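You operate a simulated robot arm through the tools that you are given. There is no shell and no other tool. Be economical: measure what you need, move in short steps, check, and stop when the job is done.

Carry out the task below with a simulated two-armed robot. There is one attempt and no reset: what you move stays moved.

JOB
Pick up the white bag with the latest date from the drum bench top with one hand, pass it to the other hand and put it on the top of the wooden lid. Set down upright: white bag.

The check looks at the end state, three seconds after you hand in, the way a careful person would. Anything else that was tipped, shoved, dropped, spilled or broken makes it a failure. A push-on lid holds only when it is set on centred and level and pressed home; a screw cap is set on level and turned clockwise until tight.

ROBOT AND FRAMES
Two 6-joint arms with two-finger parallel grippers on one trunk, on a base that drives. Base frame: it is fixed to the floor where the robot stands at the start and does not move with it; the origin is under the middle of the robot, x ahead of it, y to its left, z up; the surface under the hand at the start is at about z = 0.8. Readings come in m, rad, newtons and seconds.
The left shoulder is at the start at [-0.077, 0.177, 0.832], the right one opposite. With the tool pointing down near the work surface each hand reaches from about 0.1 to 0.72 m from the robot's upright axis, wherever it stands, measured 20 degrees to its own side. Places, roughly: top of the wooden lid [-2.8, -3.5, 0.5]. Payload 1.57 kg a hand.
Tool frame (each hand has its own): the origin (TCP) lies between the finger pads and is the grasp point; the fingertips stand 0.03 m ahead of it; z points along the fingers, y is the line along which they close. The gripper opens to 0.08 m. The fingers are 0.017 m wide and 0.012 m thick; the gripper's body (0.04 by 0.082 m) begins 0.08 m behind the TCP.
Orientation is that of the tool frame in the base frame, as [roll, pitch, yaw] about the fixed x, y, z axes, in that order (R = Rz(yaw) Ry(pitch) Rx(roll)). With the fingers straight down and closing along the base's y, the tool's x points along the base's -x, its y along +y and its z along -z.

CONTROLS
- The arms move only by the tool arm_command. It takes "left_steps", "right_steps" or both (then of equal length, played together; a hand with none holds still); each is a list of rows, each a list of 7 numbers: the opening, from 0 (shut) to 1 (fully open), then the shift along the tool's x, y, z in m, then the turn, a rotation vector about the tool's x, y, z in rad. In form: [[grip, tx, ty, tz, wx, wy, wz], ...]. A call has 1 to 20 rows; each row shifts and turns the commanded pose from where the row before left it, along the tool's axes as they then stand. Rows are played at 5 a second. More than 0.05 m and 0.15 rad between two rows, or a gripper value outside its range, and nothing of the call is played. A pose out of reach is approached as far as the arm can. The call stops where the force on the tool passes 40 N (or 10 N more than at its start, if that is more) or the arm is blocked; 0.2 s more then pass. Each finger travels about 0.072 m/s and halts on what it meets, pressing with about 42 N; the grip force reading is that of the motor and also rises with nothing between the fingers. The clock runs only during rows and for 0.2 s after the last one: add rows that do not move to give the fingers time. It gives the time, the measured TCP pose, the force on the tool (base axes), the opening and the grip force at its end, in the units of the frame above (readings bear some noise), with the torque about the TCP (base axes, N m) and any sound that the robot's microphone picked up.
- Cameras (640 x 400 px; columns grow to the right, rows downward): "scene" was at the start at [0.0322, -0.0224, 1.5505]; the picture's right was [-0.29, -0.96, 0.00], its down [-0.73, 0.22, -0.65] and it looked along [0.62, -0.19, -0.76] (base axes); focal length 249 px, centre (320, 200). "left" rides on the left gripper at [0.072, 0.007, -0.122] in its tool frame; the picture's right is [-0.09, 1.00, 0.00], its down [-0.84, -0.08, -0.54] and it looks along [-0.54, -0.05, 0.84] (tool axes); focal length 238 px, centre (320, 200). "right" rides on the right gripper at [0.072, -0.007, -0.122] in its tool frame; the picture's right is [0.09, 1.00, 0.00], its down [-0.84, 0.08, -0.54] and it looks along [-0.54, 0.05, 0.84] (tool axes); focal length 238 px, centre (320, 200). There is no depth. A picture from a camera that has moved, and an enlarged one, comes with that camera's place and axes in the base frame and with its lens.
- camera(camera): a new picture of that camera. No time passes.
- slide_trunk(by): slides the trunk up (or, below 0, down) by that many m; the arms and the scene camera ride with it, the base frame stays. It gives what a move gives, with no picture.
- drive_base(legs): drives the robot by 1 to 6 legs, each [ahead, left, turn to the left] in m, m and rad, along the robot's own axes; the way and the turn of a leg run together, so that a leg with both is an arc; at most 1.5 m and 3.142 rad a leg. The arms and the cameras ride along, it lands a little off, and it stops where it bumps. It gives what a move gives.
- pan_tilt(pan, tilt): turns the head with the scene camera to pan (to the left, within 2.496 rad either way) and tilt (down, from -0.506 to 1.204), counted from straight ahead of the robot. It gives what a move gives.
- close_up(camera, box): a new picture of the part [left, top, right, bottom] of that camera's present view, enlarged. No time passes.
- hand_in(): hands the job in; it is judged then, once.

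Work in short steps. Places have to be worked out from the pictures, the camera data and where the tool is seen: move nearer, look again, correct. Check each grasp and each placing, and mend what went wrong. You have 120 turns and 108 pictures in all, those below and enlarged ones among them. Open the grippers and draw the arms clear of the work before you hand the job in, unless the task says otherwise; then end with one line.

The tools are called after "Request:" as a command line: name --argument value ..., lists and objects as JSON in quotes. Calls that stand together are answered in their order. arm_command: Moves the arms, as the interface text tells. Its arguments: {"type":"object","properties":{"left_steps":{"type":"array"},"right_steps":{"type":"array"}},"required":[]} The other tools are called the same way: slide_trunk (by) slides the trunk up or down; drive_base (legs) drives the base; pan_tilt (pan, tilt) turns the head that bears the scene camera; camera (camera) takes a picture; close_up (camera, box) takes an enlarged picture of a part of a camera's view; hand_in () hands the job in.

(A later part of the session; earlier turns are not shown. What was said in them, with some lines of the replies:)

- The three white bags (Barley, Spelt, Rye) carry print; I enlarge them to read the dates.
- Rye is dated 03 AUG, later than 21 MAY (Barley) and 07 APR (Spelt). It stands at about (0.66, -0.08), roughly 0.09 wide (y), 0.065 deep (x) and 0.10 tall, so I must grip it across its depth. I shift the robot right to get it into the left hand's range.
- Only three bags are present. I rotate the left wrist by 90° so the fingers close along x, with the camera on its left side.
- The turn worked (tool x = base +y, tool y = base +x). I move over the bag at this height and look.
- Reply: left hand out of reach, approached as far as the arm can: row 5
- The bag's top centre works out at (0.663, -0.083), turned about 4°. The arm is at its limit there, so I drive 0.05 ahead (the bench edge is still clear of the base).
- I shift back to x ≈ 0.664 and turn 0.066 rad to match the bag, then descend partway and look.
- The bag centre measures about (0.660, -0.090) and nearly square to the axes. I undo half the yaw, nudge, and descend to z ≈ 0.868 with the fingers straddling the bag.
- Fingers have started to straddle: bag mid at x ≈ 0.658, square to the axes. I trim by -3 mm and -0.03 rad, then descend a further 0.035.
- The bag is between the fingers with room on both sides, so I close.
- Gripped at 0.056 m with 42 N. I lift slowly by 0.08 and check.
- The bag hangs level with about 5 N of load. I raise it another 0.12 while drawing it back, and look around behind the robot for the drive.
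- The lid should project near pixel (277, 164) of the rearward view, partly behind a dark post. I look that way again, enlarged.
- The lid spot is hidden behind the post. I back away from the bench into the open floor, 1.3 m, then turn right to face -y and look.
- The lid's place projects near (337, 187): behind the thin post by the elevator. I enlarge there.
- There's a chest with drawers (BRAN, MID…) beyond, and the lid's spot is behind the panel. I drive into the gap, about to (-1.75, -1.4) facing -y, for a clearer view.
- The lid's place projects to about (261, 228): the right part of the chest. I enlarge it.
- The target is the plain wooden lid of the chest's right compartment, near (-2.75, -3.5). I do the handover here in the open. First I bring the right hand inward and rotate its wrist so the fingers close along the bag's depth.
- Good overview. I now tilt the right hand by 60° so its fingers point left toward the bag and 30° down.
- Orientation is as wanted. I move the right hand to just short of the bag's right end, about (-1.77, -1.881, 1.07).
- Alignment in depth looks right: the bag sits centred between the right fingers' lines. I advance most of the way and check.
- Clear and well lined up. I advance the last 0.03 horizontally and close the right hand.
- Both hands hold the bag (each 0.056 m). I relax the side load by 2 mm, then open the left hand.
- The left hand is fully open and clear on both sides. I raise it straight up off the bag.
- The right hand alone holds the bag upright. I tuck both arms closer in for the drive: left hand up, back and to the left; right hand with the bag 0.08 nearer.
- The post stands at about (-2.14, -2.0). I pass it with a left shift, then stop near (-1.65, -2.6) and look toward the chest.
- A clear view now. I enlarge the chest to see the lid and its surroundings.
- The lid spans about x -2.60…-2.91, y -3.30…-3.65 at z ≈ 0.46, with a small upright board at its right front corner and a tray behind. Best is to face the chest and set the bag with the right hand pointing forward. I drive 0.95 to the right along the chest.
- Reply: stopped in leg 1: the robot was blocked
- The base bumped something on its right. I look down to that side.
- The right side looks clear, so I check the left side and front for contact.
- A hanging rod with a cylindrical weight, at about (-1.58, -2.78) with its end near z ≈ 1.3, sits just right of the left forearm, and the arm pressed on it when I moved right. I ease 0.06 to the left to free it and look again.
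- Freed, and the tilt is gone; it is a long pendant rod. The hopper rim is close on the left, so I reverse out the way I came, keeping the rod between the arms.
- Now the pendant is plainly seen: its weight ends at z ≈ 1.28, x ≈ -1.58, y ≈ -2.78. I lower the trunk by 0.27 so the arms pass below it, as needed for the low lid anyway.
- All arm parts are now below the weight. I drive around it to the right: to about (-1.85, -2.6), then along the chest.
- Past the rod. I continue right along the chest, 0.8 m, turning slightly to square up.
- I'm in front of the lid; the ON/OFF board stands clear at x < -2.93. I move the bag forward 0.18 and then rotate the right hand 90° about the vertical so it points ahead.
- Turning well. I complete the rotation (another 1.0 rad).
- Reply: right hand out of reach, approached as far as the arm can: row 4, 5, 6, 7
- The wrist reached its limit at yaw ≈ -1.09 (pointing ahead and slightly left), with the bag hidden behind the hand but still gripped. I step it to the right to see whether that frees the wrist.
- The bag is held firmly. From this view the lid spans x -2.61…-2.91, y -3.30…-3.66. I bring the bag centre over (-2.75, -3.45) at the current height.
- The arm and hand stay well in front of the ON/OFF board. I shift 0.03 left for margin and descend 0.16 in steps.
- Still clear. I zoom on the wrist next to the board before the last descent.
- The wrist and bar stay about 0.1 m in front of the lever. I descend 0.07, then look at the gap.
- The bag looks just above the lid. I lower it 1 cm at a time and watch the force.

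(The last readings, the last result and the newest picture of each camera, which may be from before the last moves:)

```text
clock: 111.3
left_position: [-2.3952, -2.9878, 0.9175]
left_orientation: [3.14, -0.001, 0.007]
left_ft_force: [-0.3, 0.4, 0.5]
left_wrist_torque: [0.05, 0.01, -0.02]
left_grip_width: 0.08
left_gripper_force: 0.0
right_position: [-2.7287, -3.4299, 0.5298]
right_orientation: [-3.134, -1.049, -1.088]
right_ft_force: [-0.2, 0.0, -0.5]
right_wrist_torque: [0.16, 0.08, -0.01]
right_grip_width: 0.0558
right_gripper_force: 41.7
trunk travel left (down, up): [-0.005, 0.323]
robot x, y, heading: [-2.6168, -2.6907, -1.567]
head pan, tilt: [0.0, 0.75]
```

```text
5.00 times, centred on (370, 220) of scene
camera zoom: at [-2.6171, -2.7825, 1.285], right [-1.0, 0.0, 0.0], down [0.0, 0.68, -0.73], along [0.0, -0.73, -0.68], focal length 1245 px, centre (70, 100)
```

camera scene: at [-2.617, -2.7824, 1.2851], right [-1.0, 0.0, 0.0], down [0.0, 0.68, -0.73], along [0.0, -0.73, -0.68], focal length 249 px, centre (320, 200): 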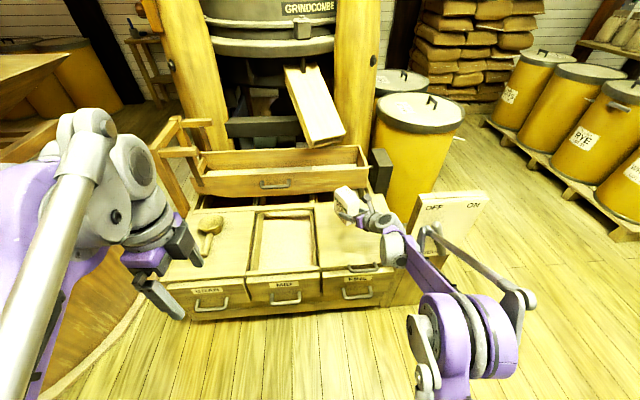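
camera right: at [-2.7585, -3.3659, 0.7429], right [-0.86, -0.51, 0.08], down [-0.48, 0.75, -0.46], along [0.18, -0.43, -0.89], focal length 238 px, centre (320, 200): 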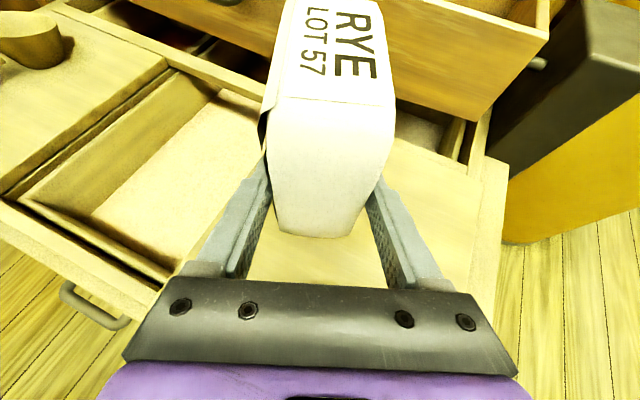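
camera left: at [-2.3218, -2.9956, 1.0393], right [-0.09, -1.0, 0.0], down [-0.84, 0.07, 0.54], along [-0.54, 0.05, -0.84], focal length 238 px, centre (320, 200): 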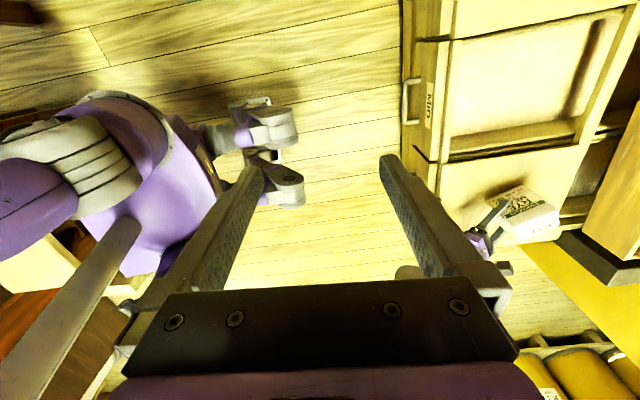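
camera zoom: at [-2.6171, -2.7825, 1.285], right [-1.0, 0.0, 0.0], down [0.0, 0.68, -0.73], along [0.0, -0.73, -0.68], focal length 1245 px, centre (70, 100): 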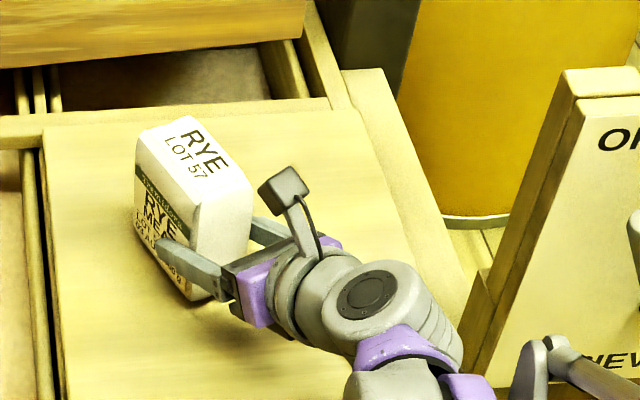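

A small gap remains. I go on in 5 mm rows.

Request:
arm_command --right_steps '[[0.4, -0.0043, 0, 0.0025, 0, 0, 0], [0.4, -0.0043, 0, 0.0025, 0, 0, 0], [0.4, 0, 0, 0, 0, 0, 0]]'

Request:
close_up --camera "scene" --box '[320, 180, 420, 260]'

```text
clock: 112.1
left_position: [-2.396, -2.9888, 0.9159]
left_orientation: [3.141, 0.001, 0.006]
left_ft_force: [-0.2, -0.5, -0.1]
left_wrist_torque: [0.01, 0.01, -0.01]
left_grip_width: 0.0799
left_gripper_force: 0.1
right_position: [-2.7279, -3.4288, 0.5203]
right_orientation: [-3.132, -1.049, -1.089]
right_ft_force: [0.8, 0.2, -0.3]
right_wrist_torque: [0.14, 0.08, -0.03]
right_grip_width: 0.056
right_gripper_force: 41.9
trunk travel left (down, up): [-0.005, 0.323]
robot x, y, heading: [-2.6196, -2.6875, -1.565]
head pan, tilt: [0.0, 0.75]
```

```text
5.00 times, centred on (370, 220) of scene
camera zoom: at [-2.6171, -2.7825, 1.285], right [-1.0, 0.0, 0.0], down [0.0, 0.68, -0.73], along [0.0, -0.73, -0.68], focal length 1245 px, centre (70, 100)
```

zoom: 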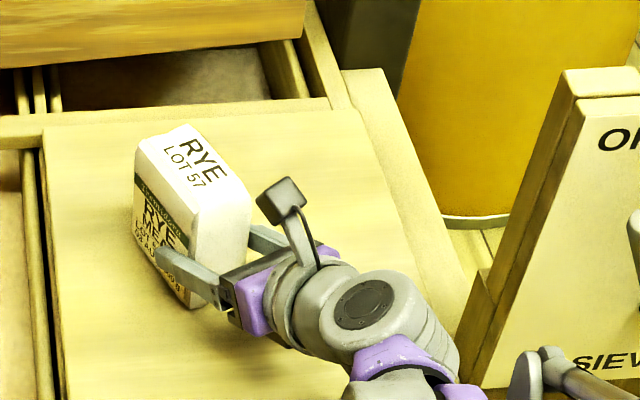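

Nearly there. I continue with 3 mm rows.

Request:
arm_command --right_steps '[[0.4, -0.0026, 0, 0.0015, 0, 0, 0], [0.4, -0.0026, 0, 0.0015, 0, 0, 0], [0.4, -0.0026, 0, 0.0015, 0, 0, 0], [0.4, 0, 0, 0, 0, 0, 0]]'

Request:
close_up --camera "scene" --box '[320, 180, 420, 260]'

```text
clock: 112.9
left_position: [-2.3945, -2.9868, 0.9178]
left_orientation: [3.138, 0.0, 0.008]
left_ft_force: [0.2, 0.1, -0.5]
left_wrist_torque: [-0.01, 0.03, 0.01]
left_grip_width: 0.0798
left_gripper_force: 0.0
right_position: [-2.7277, -3.4284, 0.5175]
right_orientation: [-3.133, -1.054, -1.094]
right_ft_force: [-0.8, 6.1, 19.5]
right_wrist_torque: [0.24, 0.08, 0.19]
right_grip_width: 0.0555
right_gripper_force: 42.2
trunk travel left (down, up): [-0.005, 0.323]
robot x, y, heading: [-2.6134, -2.6895, -1.565]
head pan, tilt: [0.0, 0.75]
stopped in row 3 (right hand): the force on the tool passed its limit at 41 N (the readings are from after the stop); the commanded pose is now the measured one
```

```text
5.00 times, centred on (370, 220) of scene
camera zoom: at [-2.6168, -2.7795, 1.2853], right [-1.0, 0.0, 0.0], down [0.0, 0.68, -0.73], along [0.0, -0.73, -0.68], focal length 1245 px, centre (70, 100)
```

zoom: 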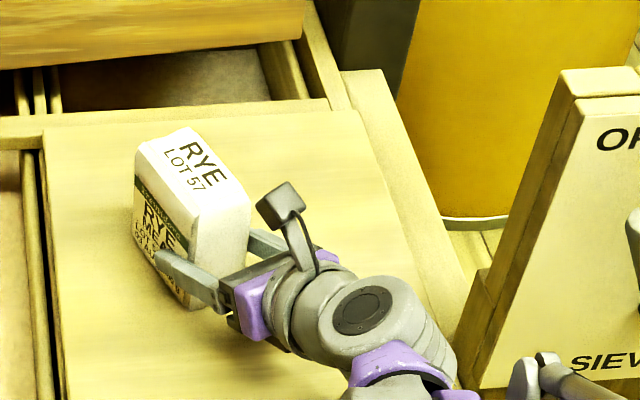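

The bag touched down (contact at TCP z ≈ 0.518, matching a lid at 0.464). I ease off 1 mm and open the right hand.

Request:
arm_command --right_steps '[[0.4, 0.0009, 0, -0.0005, 0, 0, 0], [0.4, 0, 0, 0, 0, 0, 0], [0.75, 0, 0, 0, 0, 0, 0], [1, 0, 0, 0, 0, 0, 0], [1, 0, 0, 0, 0, 0, 0]]'

Request:
camera --camera "right"

Request:
close_up --camera "scene" --box '[320, 180, 420, 260]'

```text
clock: 114.1
left_position: [-2.3947, -2.9887, 0.9159]
left_orientation: [3.141, -0.001, 0.007]
left_ft_force: [-1.6, -1.3, 0.8]
left_wrist_torque: [-0.01, 0.0, -0.03]
left_grip_width: 0.08
left_gripper_force: 0.1
right_position: [-2.7281, -3.4301, 0.5169]
right_orientation: [-3.132, -1.051, -1.092]
right_ft_force: [-0.3, 0.3, -0.1]
right_wrist_torque: [0.0, 0.04, 0.0]
right_grip_width: 0.08
right_gripper_force: 0.0
trunk travel left (down, up): [-0.005, 0.323]
robot x, y, heading: [-2.6176, -2.6921, -1.562]
head pan, tilt: [0.0, 0.75]
```

```text
43 pictures are left
camera right: at [-2.7566, -3.3646, 0.6391], right [-0.86, -0.51, 0.08], down [-0.48, 0.75, -0.46], along [0.18, -0.43, -0.89], focal length 238 px, centre (320, 200)
```

right: 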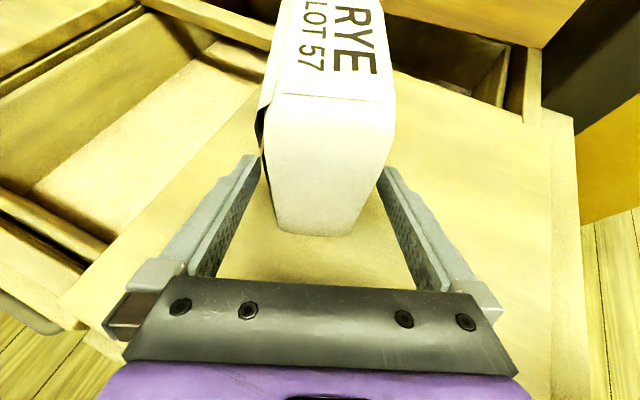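

```text
5.00 times, centred on (370, 220) of scene
camera zoom: at [-2.617, -2.782, 1.2851], right [-1.0, 0.0, 0.0], down [0.0, 0.68, -0.73], along [0.0, -0.73, -0.68], focal length 1245 px, centre (70, 100)
```

zoom: 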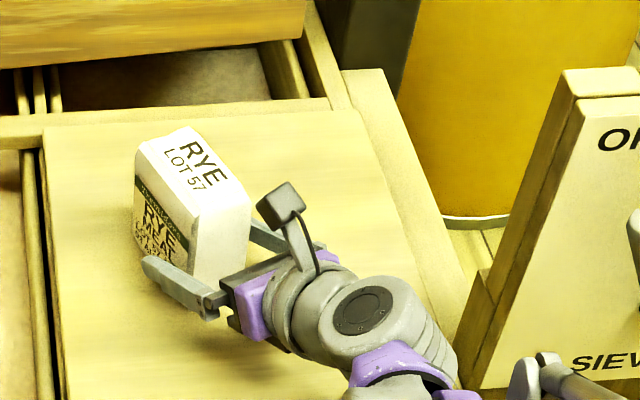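

The bag stands level on the lid with both fingers clear. I withdraw the hand backward and up along its own axis.

Request:
arm_command --right_steps '[[1, 0, 0, -0.015, 0, 0, 0], [1, 0, 0, -0.03, 0, 0, 0], [1, 0, 0, -0.04, 0, 0, 0], [1, 0, 0, -0.04, 0, 0, 0], [1, 0.03, 0, -0.02, 0, 0, 0], [1, 0.03, 0, -0.02, 0, 0, 0], [1, 0, 0, 0, 0, 0, 0]]'

Request:
camera --camera "scene"

Request:
camera --camera "right"

```text
clock: 115.7
left_position: [-2.3953, -2.9875, 0.9167]
left_orientation: [-3.139, 0.0, 0.007]
left_ft_force: [0.7, -0.7, -0.7]
left_wrist_torque: [0.02, 0.02, -0.01]
left_grip_width: 0.08
left_gripper_force: 0.1
right_position: [-2.782, -3.3313, 0.6498]
right_orientation: [-3.131, -1.051, -1.092]
right_ft_force: [0.2, -0.6, -0.2]
right_wrist_torque: [0.01, 0.0, 0.0]
right_grip_width: 0.0796
right_gripper_force: 0.0
trunk travel left (down, up): [-0.005, 0.323]
robot x, y, heading: [-2.6175, -2.6897, -1.561]
head pan, tilt: [0.0, 0.75]
```

```text
41 pictures are left
camera scene: at [-2.617, -2.7821, 1.2851], right [-1.0, 0.0, 0.0], down [0.0, 0.68, -0.73], along [0.0, -0.73, -0.68], focal length 249 px, centre (320, 200)
```

scene: 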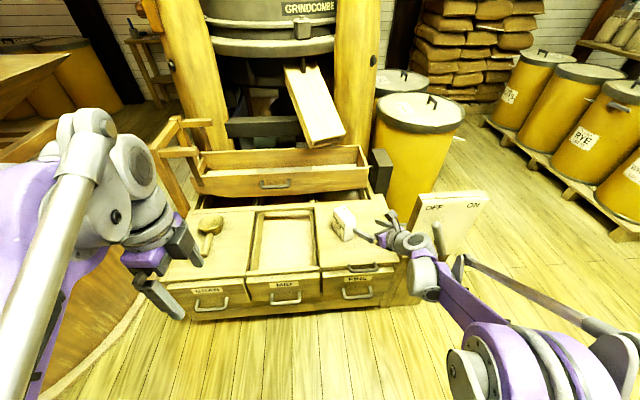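

```text
40 pictures are left
camera right: at [-2.8095, -3.2662, 0.7732], right [-0.86, -0.51, 0.08], down [-0.48, 0.75, -0.46], along [0.18, -0.43, -0.89], focal length 238 px, centre (320, 200)
```

right: 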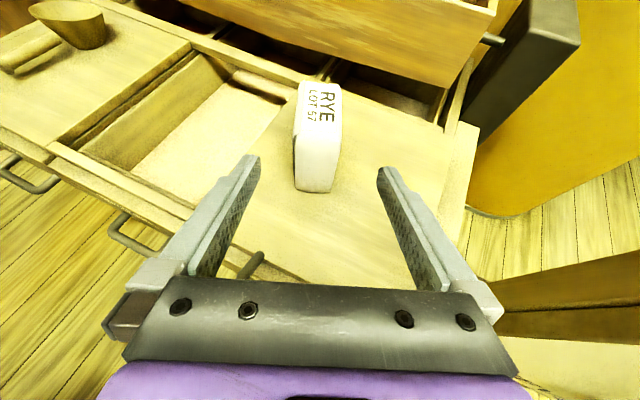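

The bag stands upright on the lid. I lift the hand straight up and draw it back toward the robot.

Request:
arm_command --right_steps '[[1, 0.0346, 0, -0.02, 0, 0, 0], [1, 0.0346, 0, -0.02, 0, 0, 0], [1, 0.0346, 0, -0.02, 0, 0, 0], [1, -0.015, -0.015, -0.026, 0, 0, 0], [1, -0.015, -0.015, -0.026, 0, 0, 0], [1, -0.015, -0.015, -0.026, 0, 0, 0], [1, 0, 0, 0, 0, 0, 0]]'

Request:
camera --camera "scene"

Request:
close_up --camera "scene" --box '[300, 170, 420, 260]'

```text
clock: 117.3
left_position: [-2.3953, -2.9886, 0.9161]
left_orientation: [3.141, 0.0, 0.008]
left_ft_force: [0.1, -0.3, 0.3]
left_wrist_torque: [0.02, 0.0, 0.01]
left_grip_width: 0.0802
left_gripper_force: 0.0
right_position: [-2.7843, -3.2277, 0.771]
right_orientation: [-3.131, -1.05, -1.093]
right_ft_force: [0.5, -0.2, 0.0]
right_wrist_torque: [-0.02, 0.0, 0.04]
right_grip_width: 0.0802
right_gripper_force: 0.0
trunk travel left (down, up): [-0.005, 0.323]
robot x, y, heading: [-2.6115, -2.69, -1.568]
head pan, tilt: [0.0, 0.75]
```

```text
39 pictures are left
camera scene: at [-2.617, -2.7822, 1.2851], right [-1.0, 0.0, 0.0], down [0.0, 0.68, -0.73], along [0.0, -0.73, -0.68], focal length 249 px, centre (320, 200)
```

scene: 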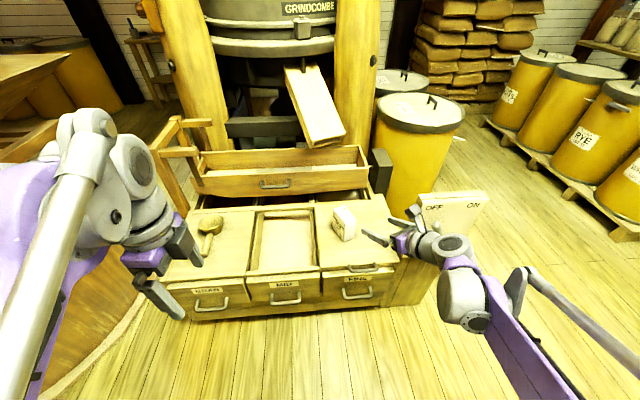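

```text
4.44 times, centred on (360, 215) of scene
camera zoom: at [-2.617, -2.7822, 1.2851], right [-1.0, 0.0, 0.0], down [0.0, 0.68, -0.73], along [0.0, -0.73, -0.68], focal length 1107 px, centre (142, 133)
```

zoom: 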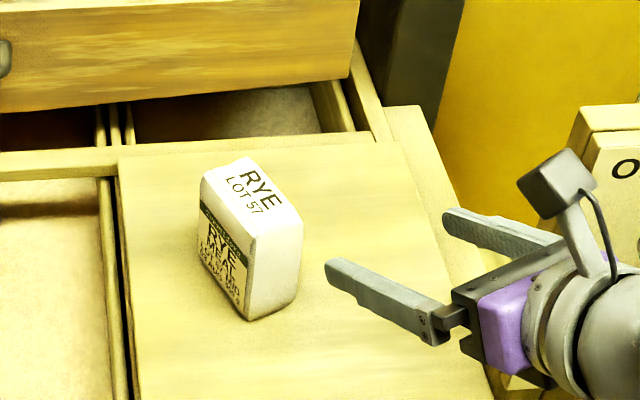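

The Rye bag stands upright on the FINE compartment's wooden lid, both hands are open and clear, and nothing else near it has moved. I hand in.

Request:
hand_in

```text
The job is handed in.
```

The Rye bag (03 AUG, the latest date) was picked up with the left hand, passed to the right and set upright on the wooden lid; on the way, the left arm briefly pressed a hanging rod, with no damage seen.
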